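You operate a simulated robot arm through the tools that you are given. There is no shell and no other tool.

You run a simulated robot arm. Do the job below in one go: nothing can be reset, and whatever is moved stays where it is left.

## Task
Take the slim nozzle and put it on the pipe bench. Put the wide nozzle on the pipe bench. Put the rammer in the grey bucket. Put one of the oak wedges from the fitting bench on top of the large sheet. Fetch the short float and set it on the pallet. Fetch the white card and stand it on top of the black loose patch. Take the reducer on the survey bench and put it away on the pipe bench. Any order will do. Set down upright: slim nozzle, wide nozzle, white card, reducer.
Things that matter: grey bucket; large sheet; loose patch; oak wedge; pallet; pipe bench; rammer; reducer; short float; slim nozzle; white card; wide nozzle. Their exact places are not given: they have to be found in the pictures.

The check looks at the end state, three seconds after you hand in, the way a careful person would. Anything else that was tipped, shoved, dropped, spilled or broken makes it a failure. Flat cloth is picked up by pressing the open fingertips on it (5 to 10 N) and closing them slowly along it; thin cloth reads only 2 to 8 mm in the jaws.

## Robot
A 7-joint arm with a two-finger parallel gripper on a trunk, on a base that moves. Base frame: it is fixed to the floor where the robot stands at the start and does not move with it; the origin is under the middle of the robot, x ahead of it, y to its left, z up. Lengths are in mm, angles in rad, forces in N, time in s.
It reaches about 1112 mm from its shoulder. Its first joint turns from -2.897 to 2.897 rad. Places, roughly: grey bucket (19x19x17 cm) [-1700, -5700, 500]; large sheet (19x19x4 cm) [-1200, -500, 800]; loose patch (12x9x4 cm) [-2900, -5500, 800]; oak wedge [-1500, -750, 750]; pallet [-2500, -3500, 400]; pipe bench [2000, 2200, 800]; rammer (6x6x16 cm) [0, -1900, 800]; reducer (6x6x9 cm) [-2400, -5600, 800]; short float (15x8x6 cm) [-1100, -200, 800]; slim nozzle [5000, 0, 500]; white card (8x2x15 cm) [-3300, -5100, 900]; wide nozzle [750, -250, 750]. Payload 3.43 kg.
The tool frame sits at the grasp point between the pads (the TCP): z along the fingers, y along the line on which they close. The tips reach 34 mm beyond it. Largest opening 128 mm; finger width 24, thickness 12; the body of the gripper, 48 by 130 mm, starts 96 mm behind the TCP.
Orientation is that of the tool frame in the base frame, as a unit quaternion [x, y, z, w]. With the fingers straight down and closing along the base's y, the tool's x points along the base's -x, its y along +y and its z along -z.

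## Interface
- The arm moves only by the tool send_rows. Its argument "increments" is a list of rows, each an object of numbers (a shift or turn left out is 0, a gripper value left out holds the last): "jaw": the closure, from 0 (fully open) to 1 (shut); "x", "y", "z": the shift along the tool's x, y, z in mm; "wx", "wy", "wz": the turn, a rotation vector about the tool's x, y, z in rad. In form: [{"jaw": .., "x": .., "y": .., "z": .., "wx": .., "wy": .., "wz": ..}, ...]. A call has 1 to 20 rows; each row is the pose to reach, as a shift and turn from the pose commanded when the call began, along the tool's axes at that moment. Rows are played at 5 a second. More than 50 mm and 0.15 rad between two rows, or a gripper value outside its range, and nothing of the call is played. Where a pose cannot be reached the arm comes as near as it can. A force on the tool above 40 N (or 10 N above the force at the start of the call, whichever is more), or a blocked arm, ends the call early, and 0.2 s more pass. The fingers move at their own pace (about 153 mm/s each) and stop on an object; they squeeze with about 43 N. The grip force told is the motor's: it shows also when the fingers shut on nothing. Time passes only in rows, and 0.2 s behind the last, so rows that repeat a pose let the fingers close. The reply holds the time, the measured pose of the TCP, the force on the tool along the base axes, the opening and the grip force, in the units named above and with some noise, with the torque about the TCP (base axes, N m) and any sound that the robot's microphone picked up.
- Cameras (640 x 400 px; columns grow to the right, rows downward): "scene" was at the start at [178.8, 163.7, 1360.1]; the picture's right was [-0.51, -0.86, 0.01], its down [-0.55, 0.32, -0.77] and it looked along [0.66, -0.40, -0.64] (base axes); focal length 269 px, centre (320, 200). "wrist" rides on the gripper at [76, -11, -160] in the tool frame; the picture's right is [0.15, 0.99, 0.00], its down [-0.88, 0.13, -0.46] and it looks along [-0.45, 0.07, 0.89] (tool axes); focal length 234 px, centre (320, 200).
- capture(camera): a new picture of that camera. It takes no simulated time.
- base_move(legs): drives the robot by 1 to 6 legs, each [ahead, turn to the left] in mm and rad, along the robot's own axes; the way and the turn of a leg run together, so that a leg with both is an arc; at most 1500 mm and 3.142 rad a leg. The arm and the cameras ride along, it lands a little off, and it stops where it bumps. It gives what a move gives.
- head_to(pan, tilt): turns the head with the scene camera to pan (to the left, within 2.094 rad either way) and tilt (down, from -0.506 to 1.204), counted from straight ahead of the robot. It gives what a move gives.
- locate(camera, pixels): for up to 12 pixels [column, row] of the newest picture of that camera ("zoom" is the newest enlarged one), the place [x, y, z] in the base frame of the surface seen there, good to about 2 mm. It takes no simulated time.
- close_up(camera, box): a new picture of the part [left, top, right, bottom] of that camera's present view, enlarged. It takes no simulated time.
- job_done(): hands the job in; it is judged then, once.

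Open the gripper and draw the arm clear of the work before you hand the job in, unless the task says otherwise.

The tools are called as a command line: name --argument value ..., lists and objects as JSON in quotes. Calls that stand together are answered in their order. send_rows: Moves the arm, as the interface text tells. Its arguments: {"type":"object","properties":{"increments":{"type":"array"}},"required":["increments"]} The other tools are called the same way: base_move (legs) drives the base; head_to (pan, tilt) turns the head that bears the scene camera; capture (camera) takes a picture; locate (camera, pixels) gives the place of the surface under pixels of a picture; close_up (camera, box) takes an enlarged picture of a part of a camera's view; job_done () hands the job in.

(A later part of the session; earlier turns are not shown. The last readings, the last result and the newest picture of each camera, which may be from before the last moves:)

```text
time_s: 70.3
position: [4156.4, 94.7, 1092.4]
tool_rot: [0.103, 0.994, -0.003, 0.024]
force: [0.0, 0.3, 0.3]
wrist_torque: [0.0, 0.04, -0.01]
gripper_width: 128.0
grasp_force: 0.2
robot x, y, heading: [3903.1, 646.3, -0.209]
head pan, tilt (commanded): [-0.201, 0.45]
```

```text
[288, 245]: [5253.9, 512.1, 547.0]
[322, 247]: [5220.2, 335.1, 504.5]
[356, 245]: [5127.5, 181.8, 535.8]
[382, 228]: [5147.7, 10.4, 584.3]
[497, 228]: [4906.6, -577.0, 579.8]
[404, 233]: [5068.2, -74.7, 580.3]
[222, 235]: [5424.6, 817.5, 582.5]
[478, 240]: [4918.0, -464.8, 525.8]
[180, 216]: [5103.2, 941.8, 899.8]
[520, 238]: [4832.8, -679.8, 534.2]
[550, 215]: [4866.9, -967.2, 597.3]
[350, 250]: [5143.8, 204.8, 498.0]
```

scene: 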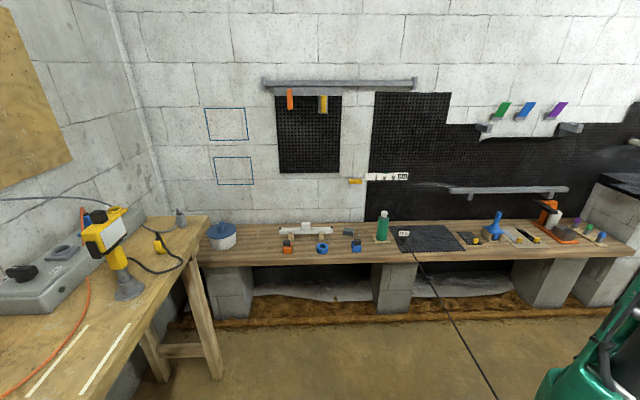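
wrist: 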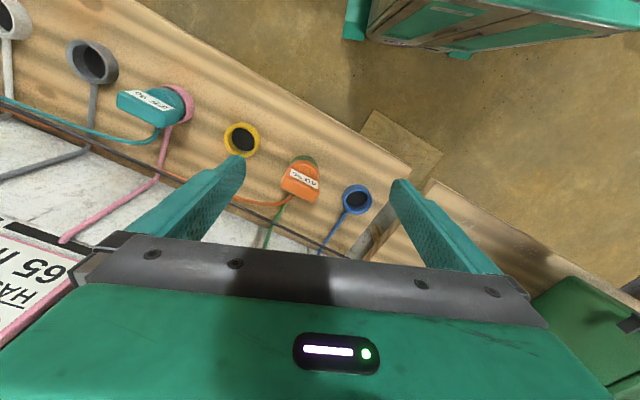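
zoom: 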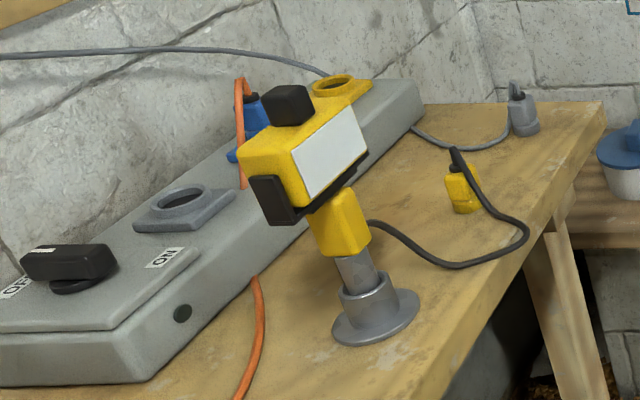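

The black "15 %" nozzle stands on the black mat at about (5068,-75,540) with a cable — matching the slim nozzle's rough place; the orange 40 % then is the wide one. I move closer, staying left of the cable.

base_move --legs '[[0, -0.185], [560, 0]]'

head_to --pan -0.3 --tilt 0.8

capture --camera "scene"

```text
time_s: 74.3
position: [4570.9, -155.8, 1091.7]
tool_rot: [0.192, 0.981, -0.004, 0.024]
force: [-0.2, -0.3, 0.0]
wrist_torque: [-0.01, -0.01, 0.04]
gripper_width: 128.0
grasp_force: 0.1
robot x, y, heading: [4422.5, 430.5, -0.392]
head pan, tilt (commanded): [-0.201, 0.45]
```

```text
time_s: 75.1
position: [4557.7, -149.5, 1097.0]
tool_rot: [0.192, 0.981, -0.007, 0.031]
force: [-0.6, 0.2, -0.1]
wrist_torque: [-0.05, -0.02, -0.03]
gripper_width: 128.1
grasp_force: 0.0
robot x, y, heading: [4421.4, 431.4, -0.386]
head pan, tilt (commanded): [-0.3, 0.799]
```

```text
taken
```

scene: 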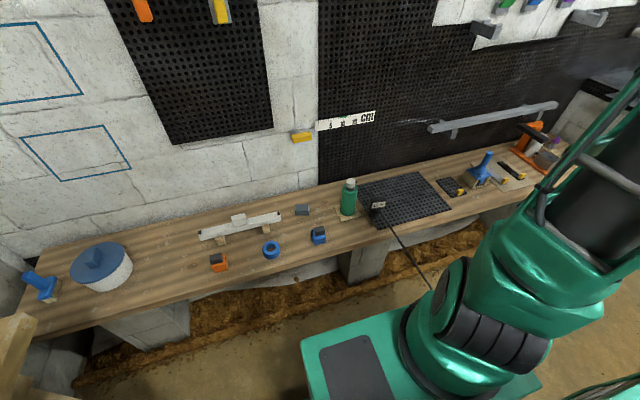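

The nozzle is at about (378,208). I zoom in and locate its parts plus the robot's front corner and bench edge.

close_up --camera "scene" --box '[310, 160, 470, 260]'

locate --camera "scene" --pixels '[[378, 205], [374, 214], [377, 220], [310, 350], [350, 335], [340, 245], [445, 215], [400, 240], [415, 265], [348, 200], [470, 280]]'

```text
4.00 times, centred on (390, 210) of scene
```

zoom: 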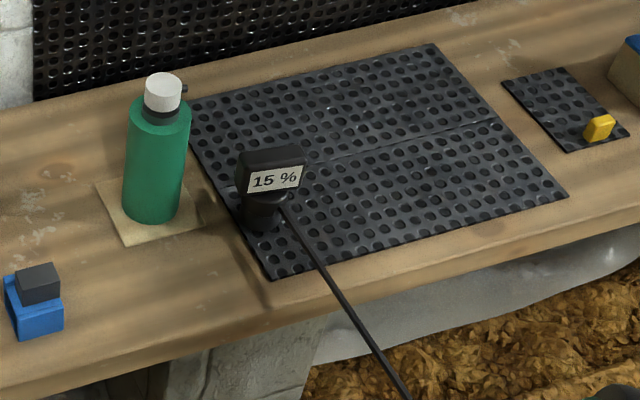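

```text
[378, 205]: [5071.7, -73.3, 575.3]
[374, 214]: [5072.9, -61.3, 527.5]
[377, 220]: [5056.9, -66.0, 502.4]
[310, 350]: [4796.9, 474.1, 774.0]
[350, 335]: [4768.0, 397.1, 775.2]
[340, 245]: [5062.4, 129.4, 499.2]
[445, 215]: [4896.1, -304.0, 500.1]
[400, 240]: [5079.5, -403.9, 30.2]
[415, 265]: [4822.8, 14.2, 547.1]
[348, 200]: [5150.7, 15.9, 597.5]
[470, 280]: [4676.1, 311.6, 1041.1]
```

I check the cable's course more closely before moving the arm in.

close_up --camera "scene" --box '[360, 190, 480, 300]'

locate --camera "zoom" --pixels '[[120, 165], [160, 215], [200, 265], [240, 320], [280, 375], [320, 430], [360, 490], [410, 560]]'

capture --camera "wrist"

```text
3.64 times, centred on (420, 245) of scene
```

zoom: 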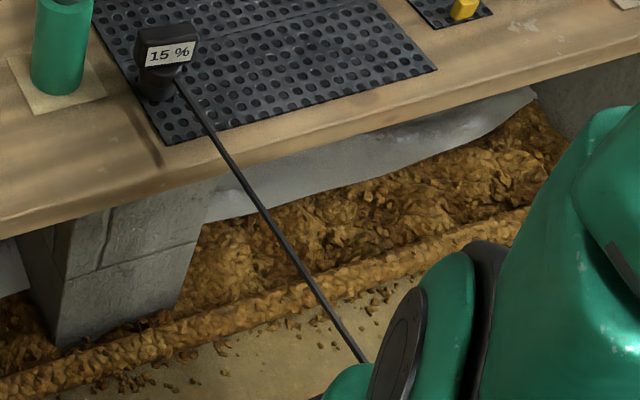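

```text
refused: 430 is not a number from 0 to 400
```

```text
taken
```

wrist: 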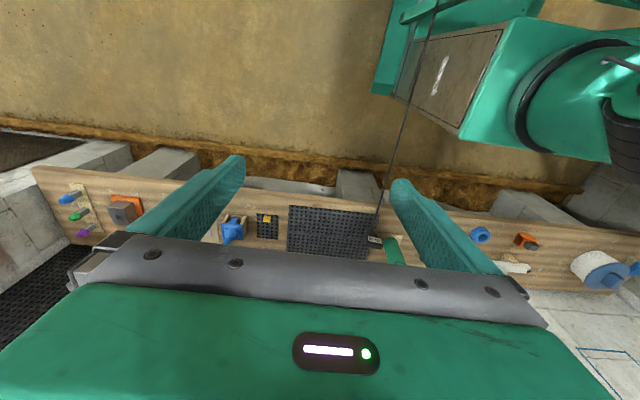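

I locate points on the cable in both views.

locate --camera "zoom" --pixels '[[185, 85], [210, 130], [240, 180], [270, 220], [300, 270], [330, 315], [355, 352]]'

locate --camera "wrist" --pixels '[[383, 190], [391, 160], [397, 140], [404, 113], [412, 85], [420, 50], [428, 18]]'

close_up --camera "wrist" --box '[340, 0, 480, 270]'

```text
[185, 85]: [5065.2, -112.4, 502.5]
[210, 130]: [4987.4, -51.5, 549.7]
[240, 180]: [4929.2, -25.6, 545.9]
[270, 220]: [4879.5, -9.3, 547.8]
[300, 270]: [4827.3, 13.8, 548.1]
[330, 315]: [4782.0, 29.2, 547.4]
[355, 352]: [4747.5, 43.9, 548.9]
```

```text
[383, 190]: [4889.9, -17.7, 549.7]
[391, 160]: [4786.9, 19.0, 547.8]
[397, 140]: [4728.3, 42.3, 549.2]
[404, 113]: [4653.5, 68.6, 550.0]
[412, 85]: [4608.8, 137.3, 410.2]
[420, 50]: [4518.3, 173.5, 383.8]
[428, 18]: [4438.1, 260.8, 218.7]
```

```text
1.48 times, centred on (410, 135) of wrist
```

zoom: 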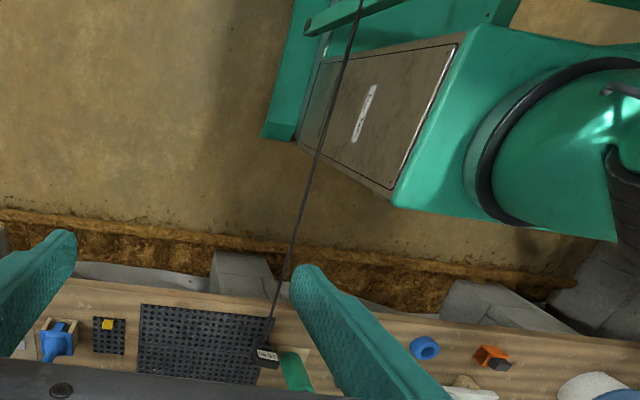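

The cable near the nozzle runs straight at z≈548 toward the robot's right side. I look back to the right to see where it goes.

head_to --pan -2.09 --tilt 0.6

capture --camera "scene"

head_to --pan 2.09 --tilt 0.6

capture --camera "scene"

```text
time_s: 76.9
position: [4557.5, -150.1, 1095.4]
tool_rot: [0.192, 0.981, -0.007, 0.03]
force: [-0.5, -0.5, -0.1]
wrist_torque: [0.02, 0.0, -0.02]
gripper_width: 127.8
grasp_force: 0.1
robot x, y, heading: [4422.8, 431.7, -0.392]
head pan, tilt (commanded): [-2.089, 0.6]
```

```text
taken
```

scene: 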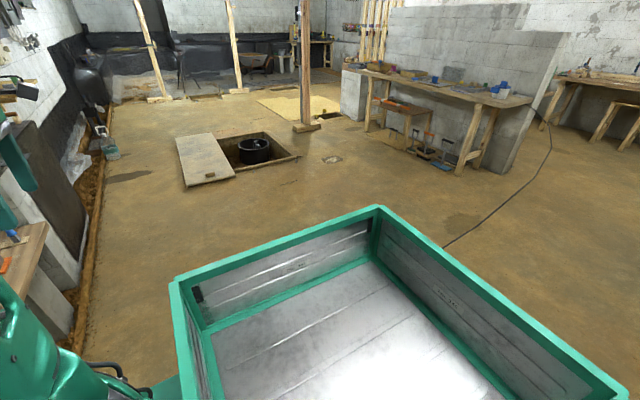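

```text
time_s: 80.3
position: [4557.7, -148.7, 1096.0]
tool_rot: [0.192, 0.981, -0.007, 0.031]
force: [0.5, 0.1, 0.4]
wrist_torque: [0.03, 0.02, 0.0]
gripper_width: 127.8
grasp_force: 0.0
robot x, y, heading: [4422.5, 430.4, -0.391]
head pan, tilt (commanded): [2.089, 0.6]
```

```text
taken
```

scene: 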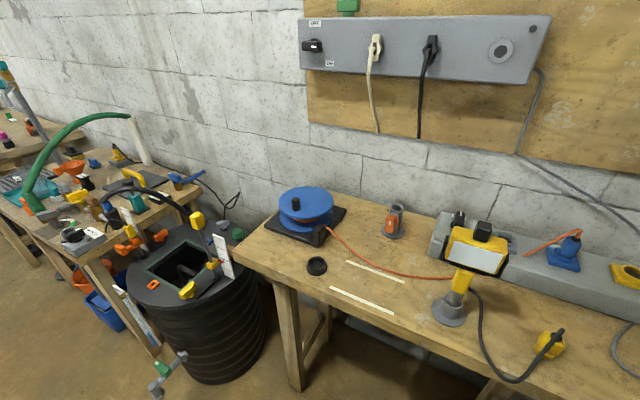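

The hose runs back toward the wall end, so it's long. I now bring the gripper toward the slim nozzle and hover for a wrist view.

send_rows --increments '[{"x": -25, "y": 22, "z": 10}, {"x": -50, "y": 45, "z": 30}, {"x": -75, "y": 67, "z": 50}, {"x": -100, "y": 90, "z": 70}, {"x": -130, "y": 112, "z": 90}, {"x": -160, "y": 135, "z": 110}, {"x": -190, "y": 157, "z": 130}, {"x": -220, "y": 180, "z": 155}, {"x": -250, "y": 202, "z": 180}, {"x": -280, "y": 225, "z": 205}, {"x": -305, "y": 247, "z": 230}, {"x": -325, "y": 269, "z": 250}, {"x": -325, "y": 269, "z": 250}]'

capture --camera "wrist"

head_to --pan -0.35 --tilt 0.8

capture --camera "scene"

```text
time_s: 83.1
position: [4973.2, -31.6, 864.5]
tool_rot: [0.194, 0.981, -0.006, 0.031]
force: [0.2, 0.2, -0.8]
wrist_torque: [-0.03, 0.01, -0.01]
gripper_width: 128.1
grasp_force: 0.0
robot x, y, heading: [4420.5, 431.1, -0.391]
head pan, tilt (commanded): [2.089, 0.6]
```

```text
taken
```

wrist: 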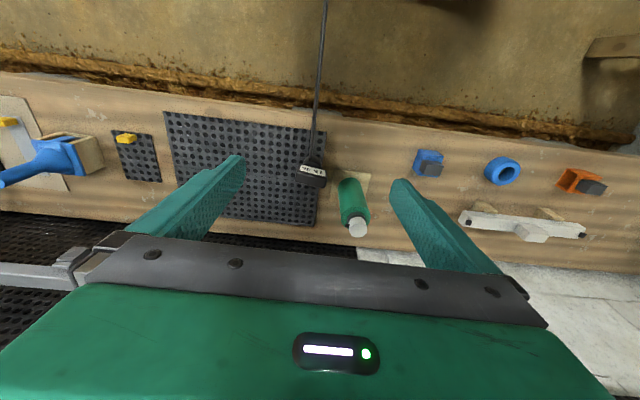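

```text
time_s: 85.3
position: [4973.9, -32.7, 866.1]
tool_rot: [0.192, 0.981, -0.006, 0.031]
force: [0.7, -0.4, -0.5]
wrist_torque: [-0.02, 0.02, -0.01]
gripper_width: 128.0
grasp_force: 0.0
robot x, y, heading: [4421.1, 427.0, -0.392]
head pan, tilt (commanded): [-0.351, 0.799]
```

```text
taken
```

scene: 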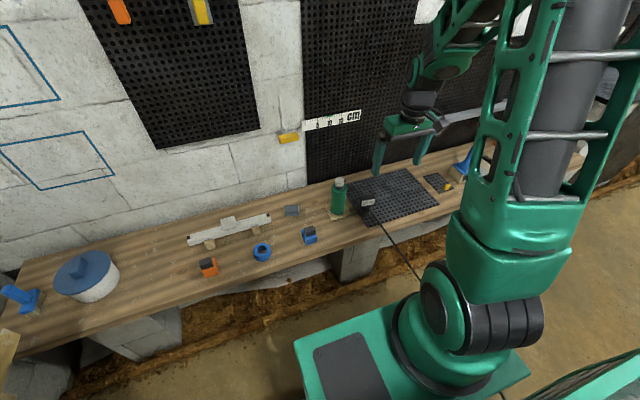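

The nozzle is at wrist (313,175), with the green bottle to its right at (353,205). I zoom for its orientation and locate its edges.

close_up --camera "wrist" --box '[270, 120, 400, 240]'

locate --camera "zoom" --pixels '[[165, 235], [250, 245], [155, 265], [245, 285], [200, 275], [210, 210], [340, 280], [390, 360]]'

```text
3.33 times, centred on (335, 180) of wrist
```

zoom: 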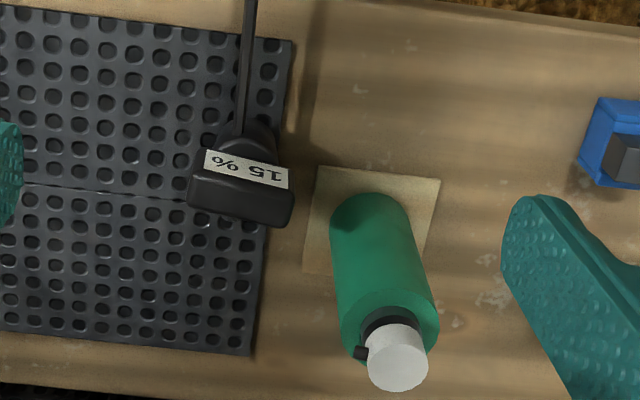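

```text
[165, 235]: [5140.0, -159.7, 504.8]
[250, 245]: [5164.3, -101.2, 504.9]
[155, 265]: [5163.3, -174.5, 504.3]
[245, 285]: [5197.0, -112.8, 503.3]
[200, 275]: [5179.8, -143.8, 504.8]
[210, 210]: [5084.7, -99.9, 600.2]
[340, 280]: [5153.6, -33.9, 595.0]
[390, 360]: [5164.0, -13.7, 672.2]
```

I re-locate points on the block itself at the right zoom pixels.

locate --camera "zoom" --pixels '[[197, 182], [287, 200], [193, 203], [280, 220], [240, 203], [247, 168], [240, 140], [244, 110], [400, 355], [342, 215], [405, 215], [425, 310]]'

```text
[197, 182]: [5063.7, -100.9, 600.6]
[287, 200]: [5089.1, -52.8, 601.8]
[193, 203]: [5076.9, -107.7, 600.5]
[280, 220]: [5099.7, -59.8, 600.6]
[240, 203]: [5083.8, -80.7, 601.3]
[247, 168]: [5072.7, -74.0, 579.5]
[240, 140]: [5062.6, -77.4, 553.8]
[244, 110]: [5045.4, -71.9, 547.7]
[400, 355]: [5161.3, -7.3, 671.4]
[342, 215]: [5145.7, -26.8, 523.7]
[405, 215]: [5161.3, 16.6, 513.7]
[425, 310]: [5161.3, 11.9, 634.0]
```

The block top is at z≈601, centre about (5082,-80), long axis at ~1.107 rad yaw. I level the tool and move above the nozzle at a safe height, then turn it to grip across the thin side.

send_rows --increments '[{"x": -28, "y": -1, "z": 28, "wy": 0.016, "jaw": 0}, {"x": -56, "y": -2, "z": 56, "wy": 0.032}, {"x": -84, "y": -3, "z": 84, "wy": 0.048}, {"x": -111, "y": -4, "z": 112, "wy": 0.063}, {"x": -111, "y": -4, "z": 112, "wy": 0.063}]'

send_rows --increments '[{"wz": -0.14}, {"wz": -0.28}, {"wz": -0.42}, {"wz": -0.56}, {"wz": -0.7}, {"wz": -0.84}, {"wz": -0.98}, {"wz": -1.12}, {"wz": -1.26}, {"wz": -1.4}, {"wz": -1.495}, {"wz": -1.495}]'

capture --camera "wrist"

capture --camera "scene"

```text
time_s: 86.5
position: [5080.5, -77.8, 763.2]
tool_rot: [0.194, 0.981, 0.0, -0.001]
force: [0.0, -0.9, -1.2]
wrist_torque: [-0.01, 0.0, 0.01]
gripper_width: 128.0
grasp_force: 0.1
robot x, y, heading: [4420.8, 432.0, -0.39]
head pan, tilt (commanded): [-0.351, 0.799]
```

```text
time_s: 89.1
position: [5082.1, -77.6, 761.8]
tool_rot: [-0.526, 0.85, 0.002, -0.001]
force: [0.3, -0.6, -0.9]
wrist_torque: [-0.03, 0.0, 0.02]
gripper_width: 127.9
grasp_force: 0.1
robot x, y, heading: [4423.3, 426.7, -0.387]
head pan, tilt (commanded): [-0.351, 0.799]
```

```text
taken
```

wrist: 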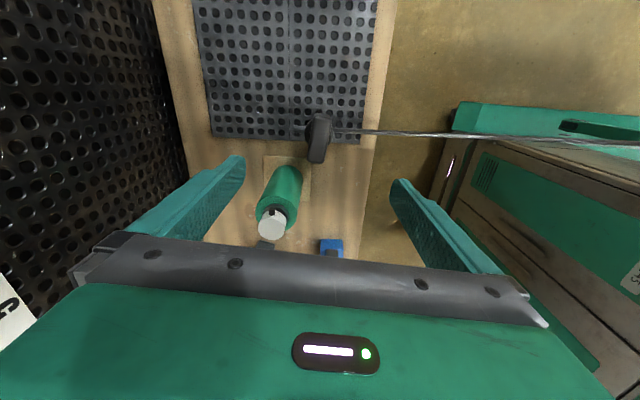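

```text
taken
```

scene: 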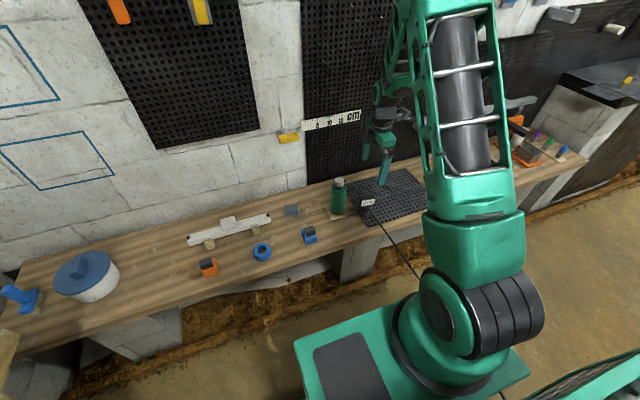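

The tool is now turned with fingers across the thin side. I zoom on the nozzle block and re-measure its centre.

close_up --camera "wrist" --box '[270, 100, 370, 180]'

locate --camera "wrist" --pixels '[[313, 128], [327, 128], [312, 155], [322, 156], [318, 142], [330, 140], [322, 122], [340, 131]]'

```text
5.00 times, centred on (320, 140) of wrist
```

zoom: 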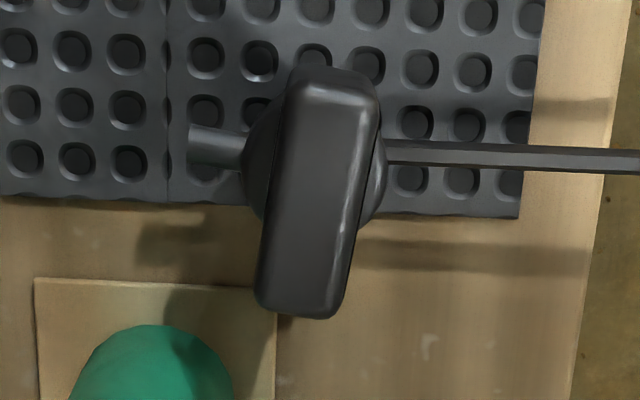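

```text
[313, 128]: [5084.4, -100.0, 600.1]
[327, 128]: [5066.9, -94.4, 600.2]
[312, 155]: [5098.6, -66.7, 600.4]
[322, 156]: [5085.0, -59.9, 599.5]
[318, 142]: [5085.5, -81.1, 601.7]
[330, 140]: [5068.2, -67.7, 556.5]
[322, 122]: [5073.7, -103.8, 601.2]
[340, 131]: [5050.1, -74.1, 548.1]
```

I measure the block's top edges in the zoom.

locate --camera "zoom" --pixels '[[296, 90], [368, 95], [266, 300], [332, 308], [280, 190], [358, 195], [330, 85], [300, 310], [380, 180], [255, 170], [215, 145], [420, 153]]'

```text
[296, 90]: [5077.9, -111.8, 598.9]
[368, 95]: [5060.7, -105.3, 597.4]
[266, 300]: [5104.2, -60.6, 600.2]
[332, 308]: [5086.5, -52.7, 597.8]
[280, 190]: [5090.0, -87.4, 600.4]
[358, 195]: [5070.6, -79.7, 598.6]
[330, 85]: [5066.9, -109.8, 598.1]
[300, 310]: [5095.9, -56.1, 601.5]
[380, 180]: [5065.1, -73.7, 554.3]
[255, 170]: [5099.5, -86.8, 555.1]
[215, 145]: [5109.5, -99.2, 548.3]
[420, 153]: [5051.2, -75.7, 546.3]
```

The block is about 58×22 mm, centre (5082,-82.5), with a wider disc below z≈555. I descend with the jaws partly closed, stopping at TCP z≈596 so the tips stay above the disc.

send_rows --increments '[{"x": 2, "y": -1, "z": 40, "jaw": 0.4}, {"x": 4, "y": -2, "z": 80}, {"x": 4, "y": -2.5, "z": 115}, {"x": 4, "y": -2.5, "z": 130}, {"x": 4, "y": -2.5, "z": 130}]'

capture --camera "wrist"

```text
time_s: 90.3
position: [5083.2, -84.4, 631.5]
tool_rot: [-0.525, 0.851, 0.0, -0.001]
force: [-0.7, -0.1, 0.2]
wrist_torque: [0.02, -0.01, 0.01]
gripper_width: 76.9
grasp_force: 0.0
robot x, y, heading: [4425.5, 431.9, -0.39]
head pan, tilt (commanded): [-0.351, 0.799]
```

```text
taken
```

wrist: 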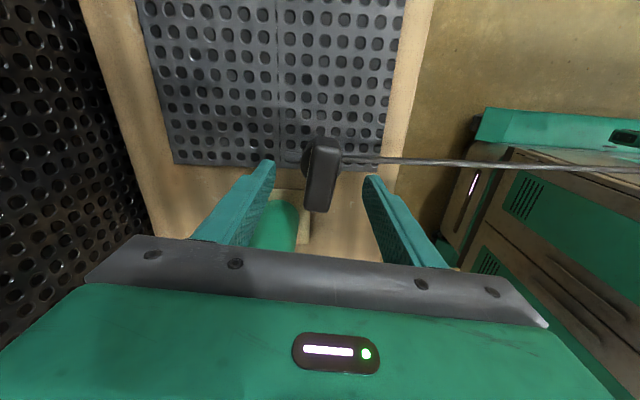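

The block is centred between the fingers and the bottle is clear. I lower the last 36 mm and close gently by holding rows.

send_rows --increments '[{"z": 18}, {"z": 36}, {"z": 36}, {"z": 36, "jaw": 0.6}, {"z": 36, "jaw": 0.8}, {"z": 36, "jaw": 1.0}, {"z": 36, "jaw": 1.0}, {"z": 36, "jaw": 1.0}]'

capture --camera "wrist"

```text
time_s: 92.1
position: [5084.0, -82.8, 595.9]
tool_rot: [-0.526, 0.851, 0.001, -0.001]
force: [-0.6, -0.3, -0.1]
wrist_torque: [-0.05, 0.01, 0.01]
gripper_width: 25.3
grasp_force: 43.1
robot x, y, heading: [4419.2, 428.3, -0.395]
head pan, tilt (commanded): [-0.351, 0.799]
```

```text
taken
```

wrist: 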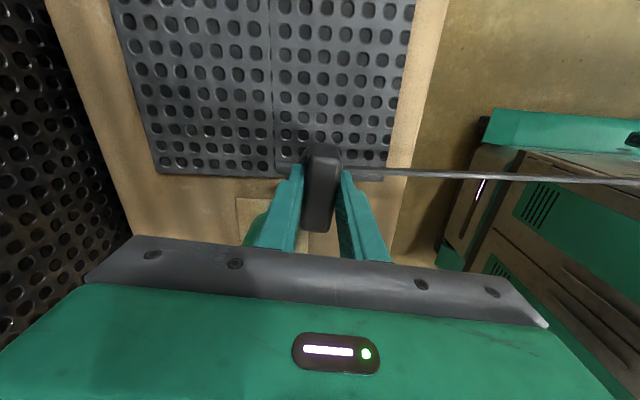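

The jaws hold the block at 25.3 mm with 43 N. I lift straight up and watch force and hose.

send_rows --increments '[{"z": -15}, {"z": -35}, {"z": -60}, {"z": -85}, {"z": -110}, {"z": -110}]'

capture --camera "wrist"

capture --camera "scene"

```text
time_s: 93.5
position: [5082.8, -82.3, 703.7]
tool_rot: [-0.525, 0.851, 0.001, -0.001]
force: [-0.2, 0.9, -3.1]
wrist_torque: [-0.01, 0.02, 0.0]
gripper_width: 25.3
grasp_force: 43.2
robot x, y, heading: [4423.0, 429.3, -0.389]
head pan, tilt (commanded): [-0.351, 0.799]
```

```text
taken
```

wrist: 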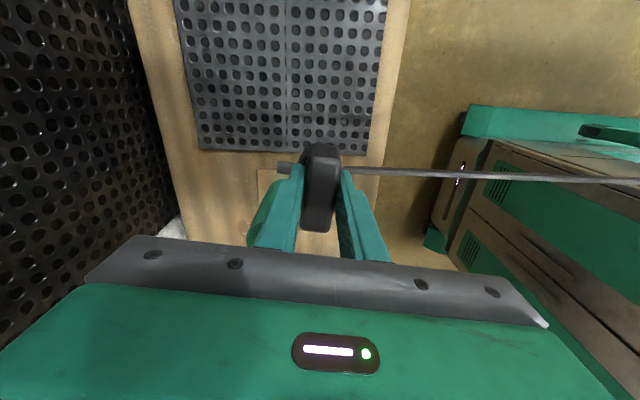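

```text
taken
```

scene: 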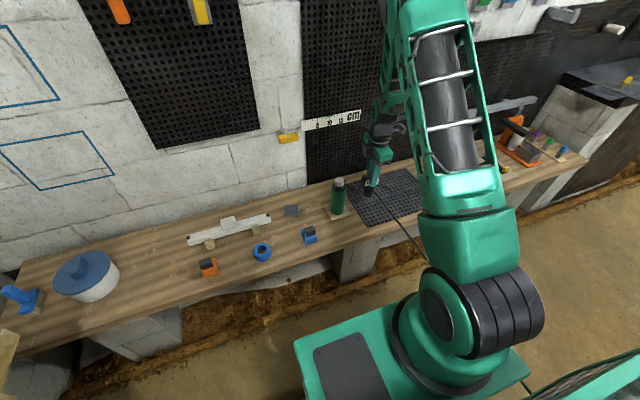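

The nozzle is held (weight ≈3 N) and the hose follows freely. I raise it well above the bottle and retract before driving.

send_rows --increments '[{"z": -45}, {"z": -90}, {"z": -135}, {"z": -175}, {"x": 2, "y": 30, "z": -205}, {"x": 4, "y": 65, "z": -230}, {"x": 7, "y": 105, "z": -246}, {"x": 10, "y": 150, "z": -246}, {"x": 14, "y": 195, "z": -246}, {"x": 17, "y": 240, "z": -246}, {"x": 21, "y": 285, "z": -246}, {"x": 21, "y": 285, "z": -246}]'

base_move --legs '[[-300, 0]]'

capture --camera "scene"

capture --camera "wrist"

```text
time_s: 96.1
position: [4818.8, 25.6, 952.5]
tool_rot: [-0.526, 0.851, 0.001, 0.0]
force: [0.7, 0.0, -2.8]
wrist_torque: [0.01, 0.01, 0.02]
gripper_width: 25.6
grasp_force: 42.9
robot x, y, heading: [4421.3, 427.7, -0.382]
head pan, tilt (commanded): [-0.351, 0.799]
```

```text
time_s: 98.2
position: [4543.4, 135.9, 953.4]
tool_rot: [-0.525, 0.851, 0.0, 0.0]
force: [-0.4, -0.3, -2.8]
wrist_torque: [-0.03, -0.02, 0.01]
gripper_width: 25.3
grasp_force: 43.1
robot x, y, heading: [4152.8, 542.9, -0.394]
head pan, tilt (commanded): [-0.351, 0.799]
```

```text
taken
```

scene: 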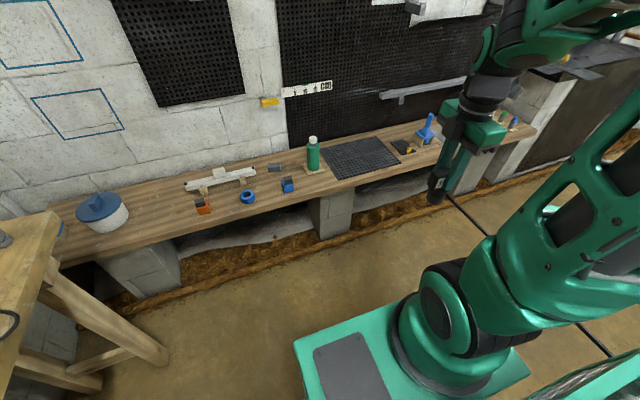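

```text
taken
```

wrist: 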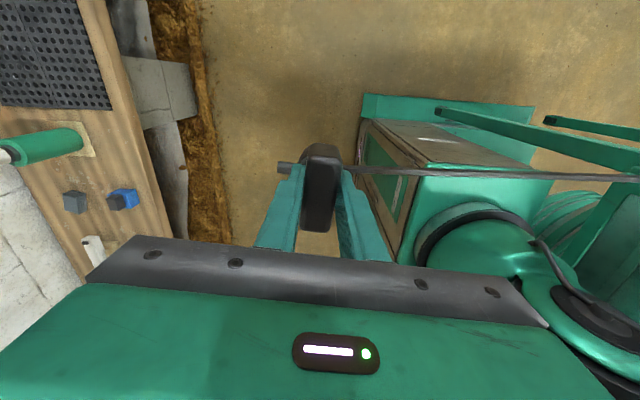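

The bench is undisturbed and the nozzle is clear. I reverse back through the passage toward the pipe bench.

base_move --legs '[[0, 0.128], [-1400, 0], [-1150, 0]]'

head_to --pan 0.9 --tilt 0.5

capture --camera "scene"

```text
time_s: 111.4
position: [2126.2, 855.1, 959.9]
tool_rot: [-0.585, 0.811, -0.005, 0.003]
force: [-0.5, 0.0, -3.0]
wrist_torque: [-0.05, -0.04, -0.02]
gripper_width: 25.5
grasp_force: 42.8
robot x, y, heading: [1688.7, 1197.7, -0.247]
head pan, tilt (commanded): [-0.351, 0.799]
```

```text
time_s: 112.9
position: [2116.3, 857.9, 966.0]
tool_rot: [-0.585, 0.811, -0.01, 0.008]
force: [0.1, -0.2, -2.5]
wrist_torque: [-0.01, 0.01, 0.02]
gripper_width: 25.3
grasp_force: 43.1
robot x, y, heading: [1689.0, 1194.3, -0.246]
head pan, tilt (commanded): [0.901, 0.499]
```

```text
taken
```

scene: 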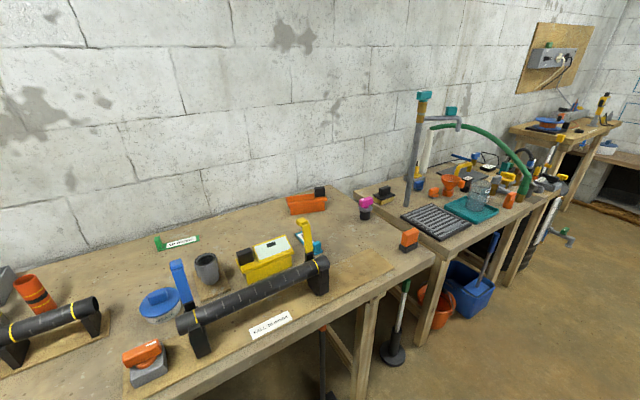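

The pipe bench is to the left; free board is visible around (350,245) and (230,225). I locate these spots and nearby items.

locate --camera "scene" --pixels '[[345, 245], [365, 250], [365, 212], [308, 205], [408, 243], [230, 220], [130, 265], [385, 275], [430, 260], [310, 245], [380, 190], [340, 225]]'

close_up --camera "scene" --box '[260, 160, 460, 300]'

close_up --camera "scene" --box '[60, 190, 300, 340]'

```text
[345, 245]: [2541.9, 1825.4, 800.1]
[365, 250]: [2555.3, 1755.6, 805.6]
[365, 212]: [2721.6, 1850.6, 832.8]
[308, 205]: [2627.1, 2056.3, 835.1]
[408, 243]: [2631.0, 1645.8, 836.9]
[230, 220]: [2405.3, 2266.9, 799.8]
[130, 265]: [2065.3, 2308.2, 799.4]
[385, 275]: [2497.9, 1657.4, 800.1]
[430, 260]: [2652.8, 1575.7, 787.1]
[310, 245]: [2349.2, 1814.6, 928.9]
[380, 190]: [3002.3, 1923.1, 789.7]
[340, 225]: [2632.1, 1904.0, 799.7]
```

```text
2.86 times, centred on (360, 230) of scene
```

zoom: 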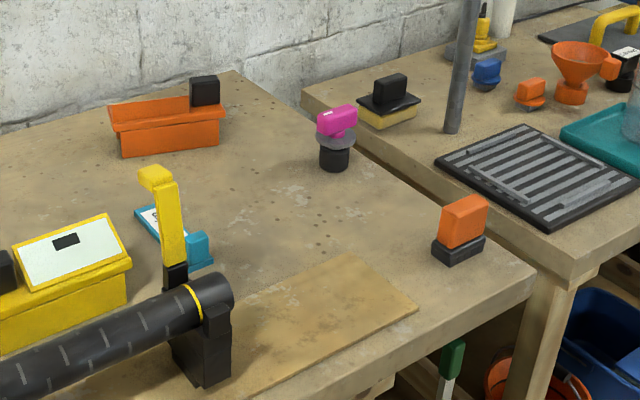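

```text
2.67 times, centred on (180, 265) of scene
```

zoom: 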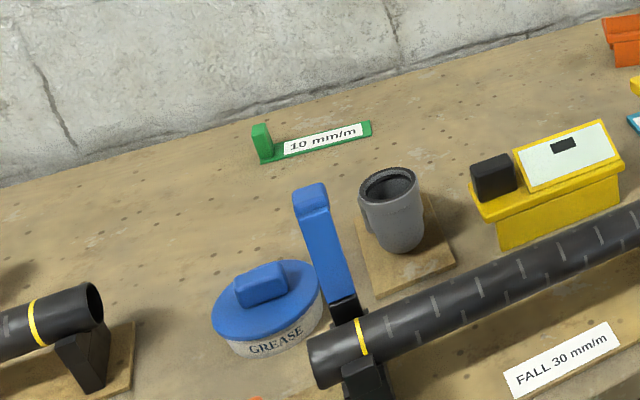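

Spot A on the clear right end of the pipe bench, around (2600,1800), is free. I raise the arm a little more, then drive to face the bench there.

send_rows --increments '[{"z": -45}, {"z": -90}, {"z": -110}, {"z": -110}]'

base_move --legs '[[0, 0.1], [600, 0], [0, 1.32]]'

head_to --pan -0.2 --tilt 0.8

capture --camera "scene"

capture --camera "wrist"

```text
time_s: 113.9
position: [2114.1, 859.0, 1073.0]
tool_rot: [-0.585, 0.811, -0.009, 0.008]
force: [-0.5, 0.6, -3.4]
wrist_torque: [-0.02, 0.0, -0.04]
gripper_width: 25.3
grasp_force: 43.3
robot x, y, heading: [1691.9, 1193.3, -0.246]
head pan, tilt (commanded): [0.901, 0.499]
```

```text
time_s: 121.5
position: [2690.8, 1462.8, 1074.0]
tool_rot: [0.969, -0.248, 0.002, -0.013]
force: [0.6, -1.1, -3.5]
wrist_torque: [-0.01, 0.01, -0.02]
gripper_width: 25.6
grasp_force: 43.0
robot x, y, heading: [2291.4, 1097.9, 1.146]
head pan, tilt (commanded): [0.901, 0.499]
```

```text
time_s: 122.8
position: [2685.0, 1452.1, 1079.1]
tool_rot: [0.969, -0.248, 0.004, -0.018]
force: [-0.7, -0.3, -3.3]
wrist_torque: [-0.02, 0.02, 0.0]
gripper_width: 25.5
grasp_force: 43.3
robot x, y, heading: [2293.9, 1096.7, 1.143]
head pan, tilt (commanded): [-0.201, 0.799]
```

```text
taken
```

scene: 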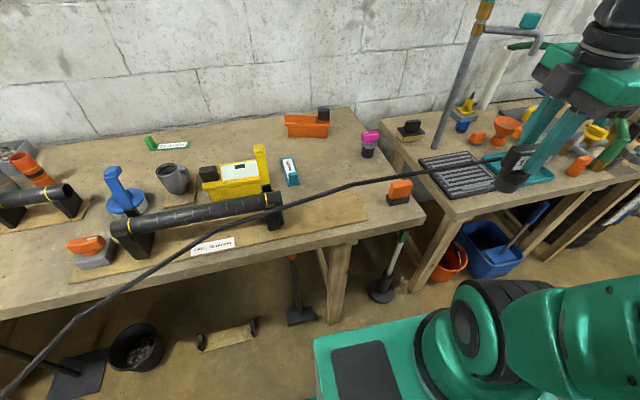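

```text
taken
```

wrist: 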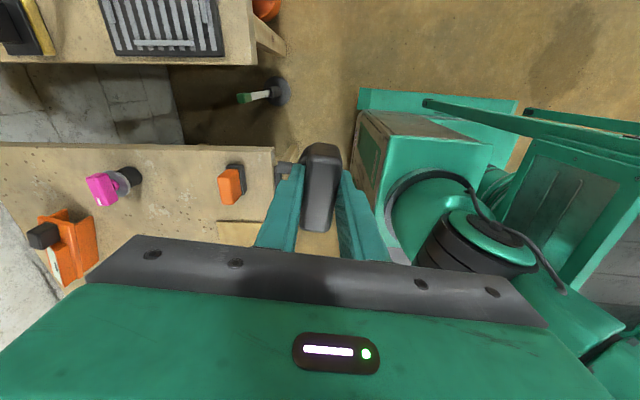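

The hose now appears across the front of the view. I locate points along it to see whether it touches anything on the bench.

locate --camera "scene" --pixels '[[455, 168], [430, 172], [390, 178], [350, 185], [310, 198], [285, 207], [245, 225], [200, 244], [150, 266], [100, 300], [60, 335], [15, 383]]'

close_up --camera "scene" --box '[340, 100, 580, 250]'

```text
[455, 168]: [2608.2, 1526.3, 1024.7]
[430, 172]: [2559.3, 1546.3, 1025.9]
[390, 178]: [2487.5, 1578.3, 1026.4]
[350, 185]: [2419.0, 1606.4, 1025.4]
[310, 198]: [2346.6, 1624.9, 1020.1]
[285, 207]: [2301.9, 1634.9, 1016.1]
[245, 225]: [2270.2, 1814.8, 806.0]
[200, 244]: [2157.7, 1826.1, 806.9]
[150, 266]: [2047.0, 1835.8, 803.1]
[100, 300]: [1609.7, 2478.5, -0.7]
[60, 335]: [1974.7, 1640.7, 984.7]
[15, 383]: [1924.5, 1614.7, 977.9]
```

```text
2.67 times, centred on (460, 175) of scene
```

zoom: 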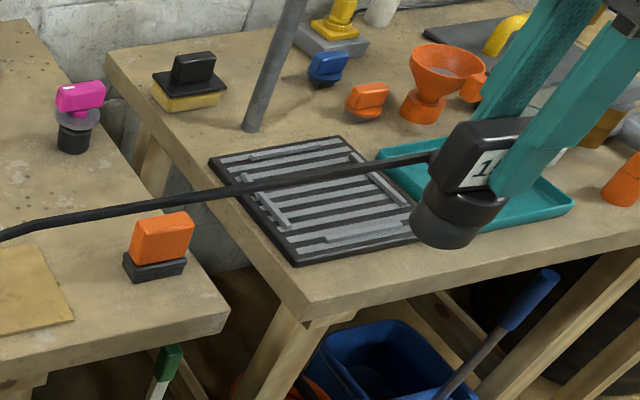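

The hose hangs in the air at z≈1020, not touching the bench. I wait a moment and re-look to see whether it settles.

send_rows --increments '[{}, {}, {}, {}, {}, {}, {}, {}, {}, {}]'

capture --camera "scene"

locate --camera "scene" --pixels '[[475, 162], [455, 168], [430, 172], [350, 185], [285, 207], [100, 300], [60, 335], [15, 383]]'

```text
time_s: 125.0
position: [2684.0, 1450.6, 1079.4]
tool_rot: [0.968, -0.248, 0.003, -0.018]
force: [0.0, 0.4, -2.6]
wrist_torque: [-0.01, -0.03, -0.01]
gripper_width: 25.6
grasp_force: 43.0
robot x, y, heading: [2292.7, 1100.4, 1.139]
head pan, tilt (commanded): [-0.201, 0.799]
```

```text
taken
```

scene: 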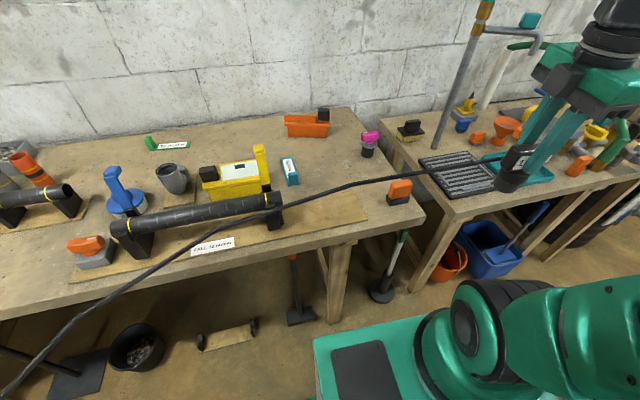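

```text
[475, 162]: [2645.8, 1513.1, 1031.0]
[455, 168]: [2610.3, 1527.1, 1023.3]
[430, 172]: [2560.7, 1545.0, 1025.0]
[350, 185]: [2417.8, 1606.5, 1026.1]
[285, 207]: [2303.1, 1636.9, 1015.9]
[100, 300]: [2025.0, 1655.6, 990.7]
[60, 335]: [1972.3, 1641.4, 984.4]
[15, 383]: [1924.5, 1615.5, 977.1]
```

The hose is static and seems to leave the nozzle along −u. I want a front-edge spot where it clears everything, so I measure the bench front, the thin board, the pipe rack and the orange block.

locate --camera "scene" --pixels '[[366, 220], [340, 192], [423, 217], [395, 232], [330, 245], [388, 198], [410, 204], [272, 225], [284, 215], [345, 170], [365, 160], [300, 180]]'

close_up --camera "scene" --box '[240, 130, 440, 255]'

```text
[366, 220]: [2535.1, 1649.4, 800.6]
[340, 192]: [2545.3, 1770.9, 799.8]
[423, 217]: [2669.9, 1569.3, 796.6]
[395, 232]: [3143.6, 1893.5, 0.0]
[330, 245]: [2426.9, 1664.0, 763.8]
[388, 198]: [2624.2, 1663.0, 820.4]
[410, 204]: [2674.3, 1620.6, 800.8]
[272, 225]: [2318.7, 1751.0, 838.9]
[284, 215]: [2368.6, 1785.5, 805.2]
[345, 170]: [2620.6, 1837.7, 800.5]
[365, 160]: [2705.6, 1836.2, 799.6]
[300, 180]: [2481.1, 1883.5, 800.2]
```

```text
3.20 times, centred on (340, 192) of scene
```

zoom: 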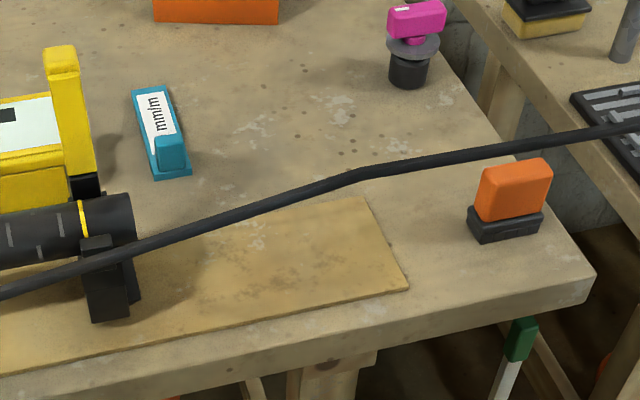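

I pick (2603,1915) on the bench for the slim nozzle (clear of the pink, teal and orange items). I level the tool and move above it, staying high.

send_rows --increments '[{"x": -27, "y": -33, "z": 1, "wx": -0.006}, {"x": -54, "y": -66, "z": 2, "wx": -0.012}, {"x": -81, "y": -99, "z": 3, "wx": -0.018}, {"x": -108, "y": -132, "z": 4, "wx": -0.024}, {"x": -135, "y": -165, "z": 5, "wx": -0.03}, {"x": -162, "y": -198, "z": 6, "wx": -0.036}, {"x": -189, "y": -231, "z": 7, "wx": -0.036}, {"x": -216, "y": -264, "z": 8, "wx": -0.036}, {"x": -243, "y": -297, "z": 10, "wx": -0.036}, {"x": -270, "y": -333, "z": 12, "wx": -0.036}, {"x": -294, "y": -362, "z": 14, "wx": -0.036}, {"x": -294, "y": -363, "z": 45, "wx": -0.036}, {"x": -294, "y": -363, "z": 45, "wx": -0.036}]'

capture --camera "wrist"

capture --camera "scene"

```text
time_s: 127.8
position: [2598.6, 1911.8, 1048.2]
tool_rot: [0.969, -0.247, -0.001, 0.0]
force: [0.2, 0.7, -3.4]
wrist_torque: [0.01, -0.01, 0.01]
gripper_width: 25.7
grasp_force: 43.1
robot x, y, heading: [2292.3, 1096.9, 1.141]
head pan, tilt (commanded): [-0.201, 0.799]
```

```text
taken
```

wrist: 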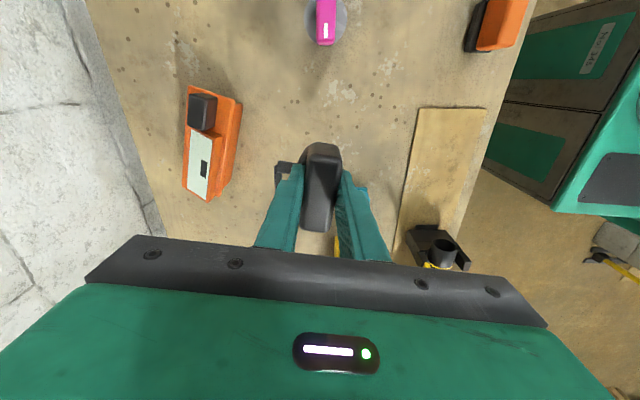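

```text
taken
```

scene: 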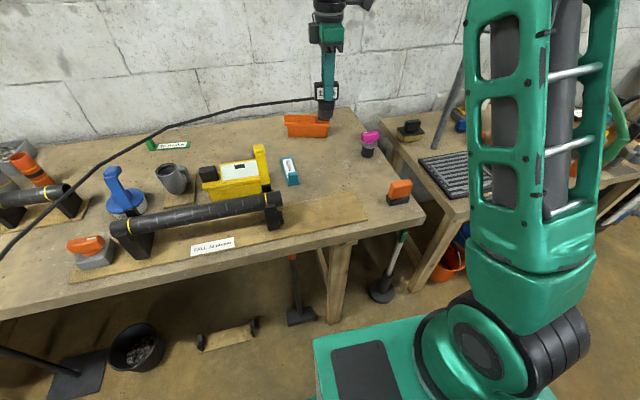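

The hose clearly passes without any force and didn't snag on the robot, so it looks force-free. I lower 100 mm and check again for any disturbance.

send_rows --increments '[{"x": 2, "y": -4, "z": 30}, {"x": 2, "y": -4, "z": 60}, {"x": 2, "y": -4, "z": 90}, {"x": 2, "y": -4, "z": 110}, {"x": 2, "y": -4, "z": 110}]'

capture --camera "scene"

close_up --camera "scene" --box '[80, 60, 400, 260]'

```text
time_s: 129.0
position: [2604.6, 1914.9, 939.6]
tool_rot: [0.969, -0.248, -0.001, 0.0]
force: [0.9, -0.8, -2.5]
wrist_torque: [0.0, 0.01, 0.0]
gripper_width: 25.3
grasp_force: 43.4
robot x, y, heading: [2291.3, 1097.2, 1.14]
head pan, tilt (commanded): [-0.201, 0.799]
```

```text
taken
```

scene: 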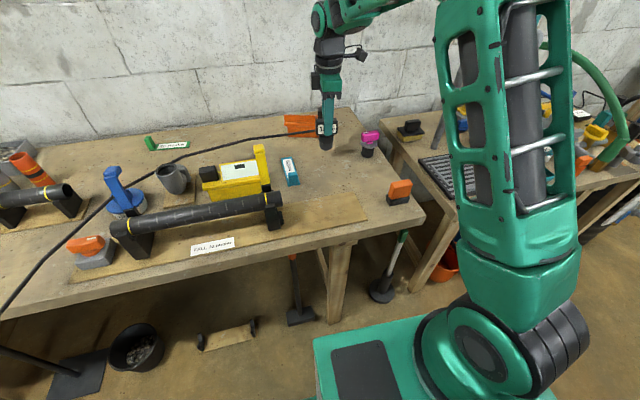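

```text
2.00 times, centred on (240, 160) of scene
```

zoom: 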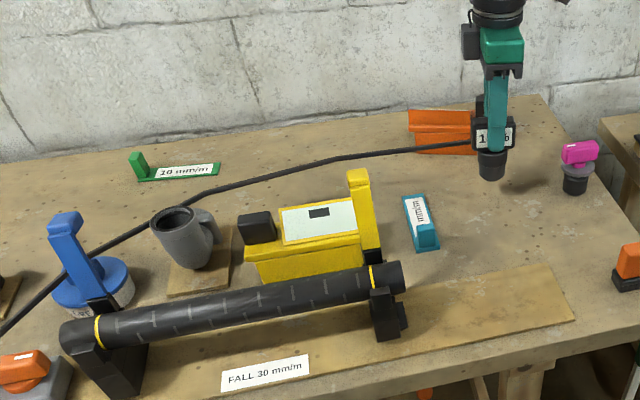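

Nothing is disturbed; the hose passes behind the mug and the level. I lower the rest gently until contact.

send_rows --increments '[{"z": 12}, {"z": 24}, {"z": 34}, {"z": 40}, {"z": 43}, {"z": 43}]'

close_up --camera "scene" --box '[80, 60, 400, 260]'

```text
time_s: 130.4
position: [2605.0, 1915.7, 896.7]
tool_rot: [0.969, -0.248, -0.001, -0.001]
force: [-0.2, -0.4, -3.1]
wrist_torque: [0.03, -0.01, -0.01]
gripper_width: 25.4
grasp_force: 43.0
robot x, y, heading: [2291.3, 1097.5, 1.141]
head pan, tilt (commanded): [-0.201, 0.799]
```

```text
2.00 times, centred on (240, 160) of scene
```

zoom: 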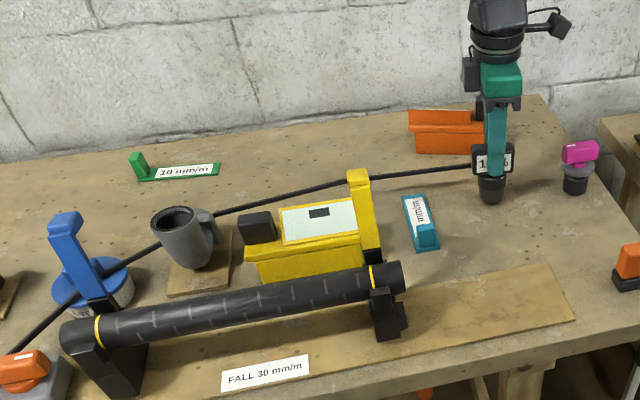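

Still no contact (force −3.1 N) and nothing moved. I lower a few more millimetres to feel the bench.

send_rows --increments '[{"z": 2}, {"z": 3}, {"z": 4}, {"z": 4}]'

```text
time_s: 131.4
position: [2606.8, 1914.9, 893.0]
tool_rot: [0.969, -0.248, -0.001, 0.0]
force: [-0.7, 0.4, -3.9]
wrist_torque: [0.02, -0.02, -0.01]
gripper_width: 25.3
grasp_force: 42.9
robot x, y, heading: [2299.3, 1100.0, 1.139]
head pan, tilt (commanded): [-0.201, 0.799]
```

No contact yet; I continue in 1–2 mm steps.

send_rows --increments '[{"z": 1}, {"z": 2}, {"z": 2}]'

send_rows --increments '[{"z": 1}, {"z": 2}, {"z": 2}]'

```text
time_s: 132.2
position: [2605.6, 1913.7, 893.1]
tool_rot: [0.969, -0.248, -0.001, -0.002]
force: [0.4, -1.1, 19.3]
wrist_torque: [-0.35, -0.12, 0.03]
gripper_width: 25.7
grasp_force: 42.9
robot x, y, heading: [2295.0, 1100.6, 1.146]
head pan, tilt (commanded): [-0.201, 0.799]
```

```text
time_s: 132.9
position: [2600.9, 1905.0, 901.6]
tool_rot: [0.969, -0.248, -0.001, -0.008]
force: [0.2, 0.1, -3.6]
wrist_torque: [-0.07, 0.02, -0.03]
gripper_width: 25.4
grasp_force: 43.4
robot x, y, heading: [2295.0, 1096.9, 1.141]
head pan, tilt (commanded): [-0.201, 0.799]
stopped in row 3: the force on the tool passed its limit at 41 N (the readings are from after the stop); the commanded pose is now the measured one
```

Contact was at TCP z≈893 and the arm backed off to 901.6. I level again, lower 8 mm and check the force before opening.

send_rows --increments '[{"z": 3, "wx": -0.008}, {"z": 6, "wx": -0.015}, {"z": 7.5, "wx": -0.015}, {"z": 7.5, "wx": -0.015}]'

```text
time_s: 133.9
position: [2602.4, 1905.8, 895.1]
tool_rot: [0.969, -0.248, -0.002, -0.001]
force: [-0.3, -0.1, -3.3]
wrist_torque: [0.01, -0.02, 0.02]
gripper_width: 25.4
grasp_force: 43.6
robot x, y, heading: [2295.8, 1098.5, 1.138]
head pan, tilt (commanded): [-0.201, 0.799]
```

I go down 1.5 mm more in small steps to just touch.

send_rows --increments '[{"z": 1}, {"z": 1.5}, {"z": 1.5}]'

```text
time_s: 134.7
position: [2601.4, 1906.1, 892.7]
tool_rot: [0.969, -0.247, -0.003, -0.001]
force: [-0.9, 0.0, -3.7]
wrist_torque: [-0.02, -0.02, 0.02]
gripper_width: 25.7
grasp_force: 43.6
robot x, y, heading: [2292.2, 1100.0, 1.139]
head pan, tilt (commanded): [-0.201, 0.799]
```

send_rows --increments '[{"z": 0.7}, {"z": 0.7}]'

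```text
time_s: 135.3
position: [2602.4, 1906.3, 891.8]
tool_rot: [0.969, -0.248, -0.002, -0.002]
force: [-0.5, 0.8, -2.7]
wrist_torque: [0.01, 0.01, 0.03]
gripper_width: 25.6
grasp_force: 43.4
robot x, y, heading: [2293.8, 1102.2, 1.139]
head pan, tilt (commanded): [-0.201, 0.799]
```

The nozzle may have slid slightly in the grip. I continue in 1 mm steps (I always note the force before continuing).

send_rows --increments '[{"z": 1}, {"z": 1}]'

send_rows --increments '[{"z": 0.6}, {"z": 0.6}]'

```text
time_s: 135.9
position: [2600.2, 1905.4, 891.5]
tool_rot: [0.969, -0.248, -0.003, -0.001]
force: [-1.8, -3.5, 7.6]
wrist_torque: [-0.51, 0.03, -0.01]
gripper_width: 25.5
grasp_force: 42.9
robot x, y, heading: [2292.4, 1097.7, 1.142]
head pan, tilt (commanded): [-0.201, 0.799]
```

```text
time_s: 136.5
position: [2601.0, 1905.7, 891.3]
tool_rot: [0.969, -0.248, -0.002, -0.003]
force: [-1.4, -5.2, 21.8]
wrist_torque: [-0.74, -0.08, -0.05]
gripper_width: 25.3
grasp_force: 42.2
robot x, y, heading: [2295.7, 1098.4, 1.144]
head pan, tilt (commanded): [-0.201, 0.799]
```

Contact made (22 N). I relax 0.6 mm and open gradually to about 55 mm.

send_rows --increments '[{"z": -0.6}, {"z": -0.6, "jaw": 0.78}, {"z": -0.6, "jaw": 0.72}, {"z": -0.6, "jaw": 0.62}, {"z": -0.6, "jaw": 0.55}, {"z": -0.6, "jaw": 0.55}]'

capture --camera "wrist"

close_up --camera "scene" --box '[220, 60, 400, 200]'

```text
time_s: 137.9
position: [2601.8, 1906.6, 890.4]
tool_rot: [0.969, -0.248, -0.003, -0.002]
force: [0.2, -0.4, 0.0]
wrist_torque: [0.01, 0.0, 0.0]
gripper_width: 57.4
grasp_force: 0.1
robot x, y, heading: [2291.9, 1095.4, 1.143]
head pan, tilt (commanded): [-0.201, 0.799]
```

```text
taken
```

wrist: 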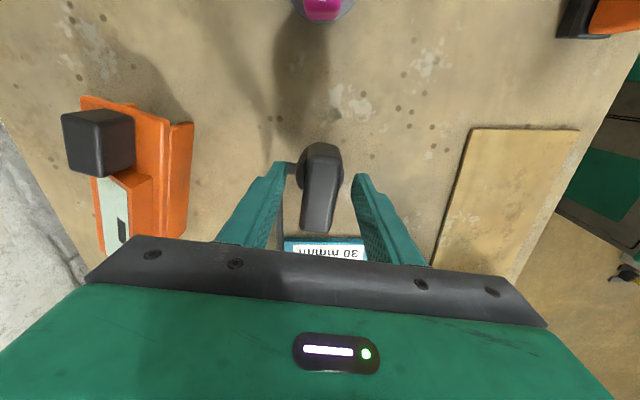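

```text
2.86 times, centred on (310, 130) of scene
```

zoom: 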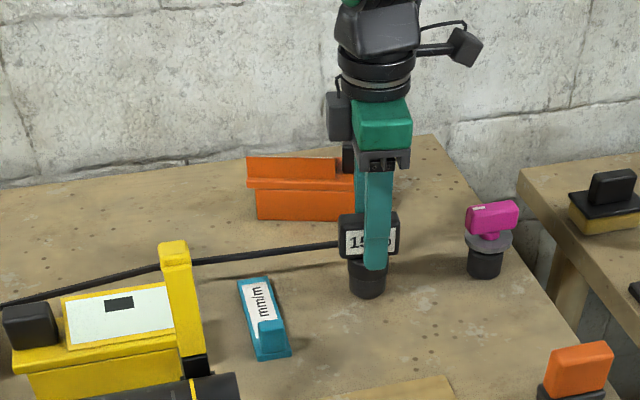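

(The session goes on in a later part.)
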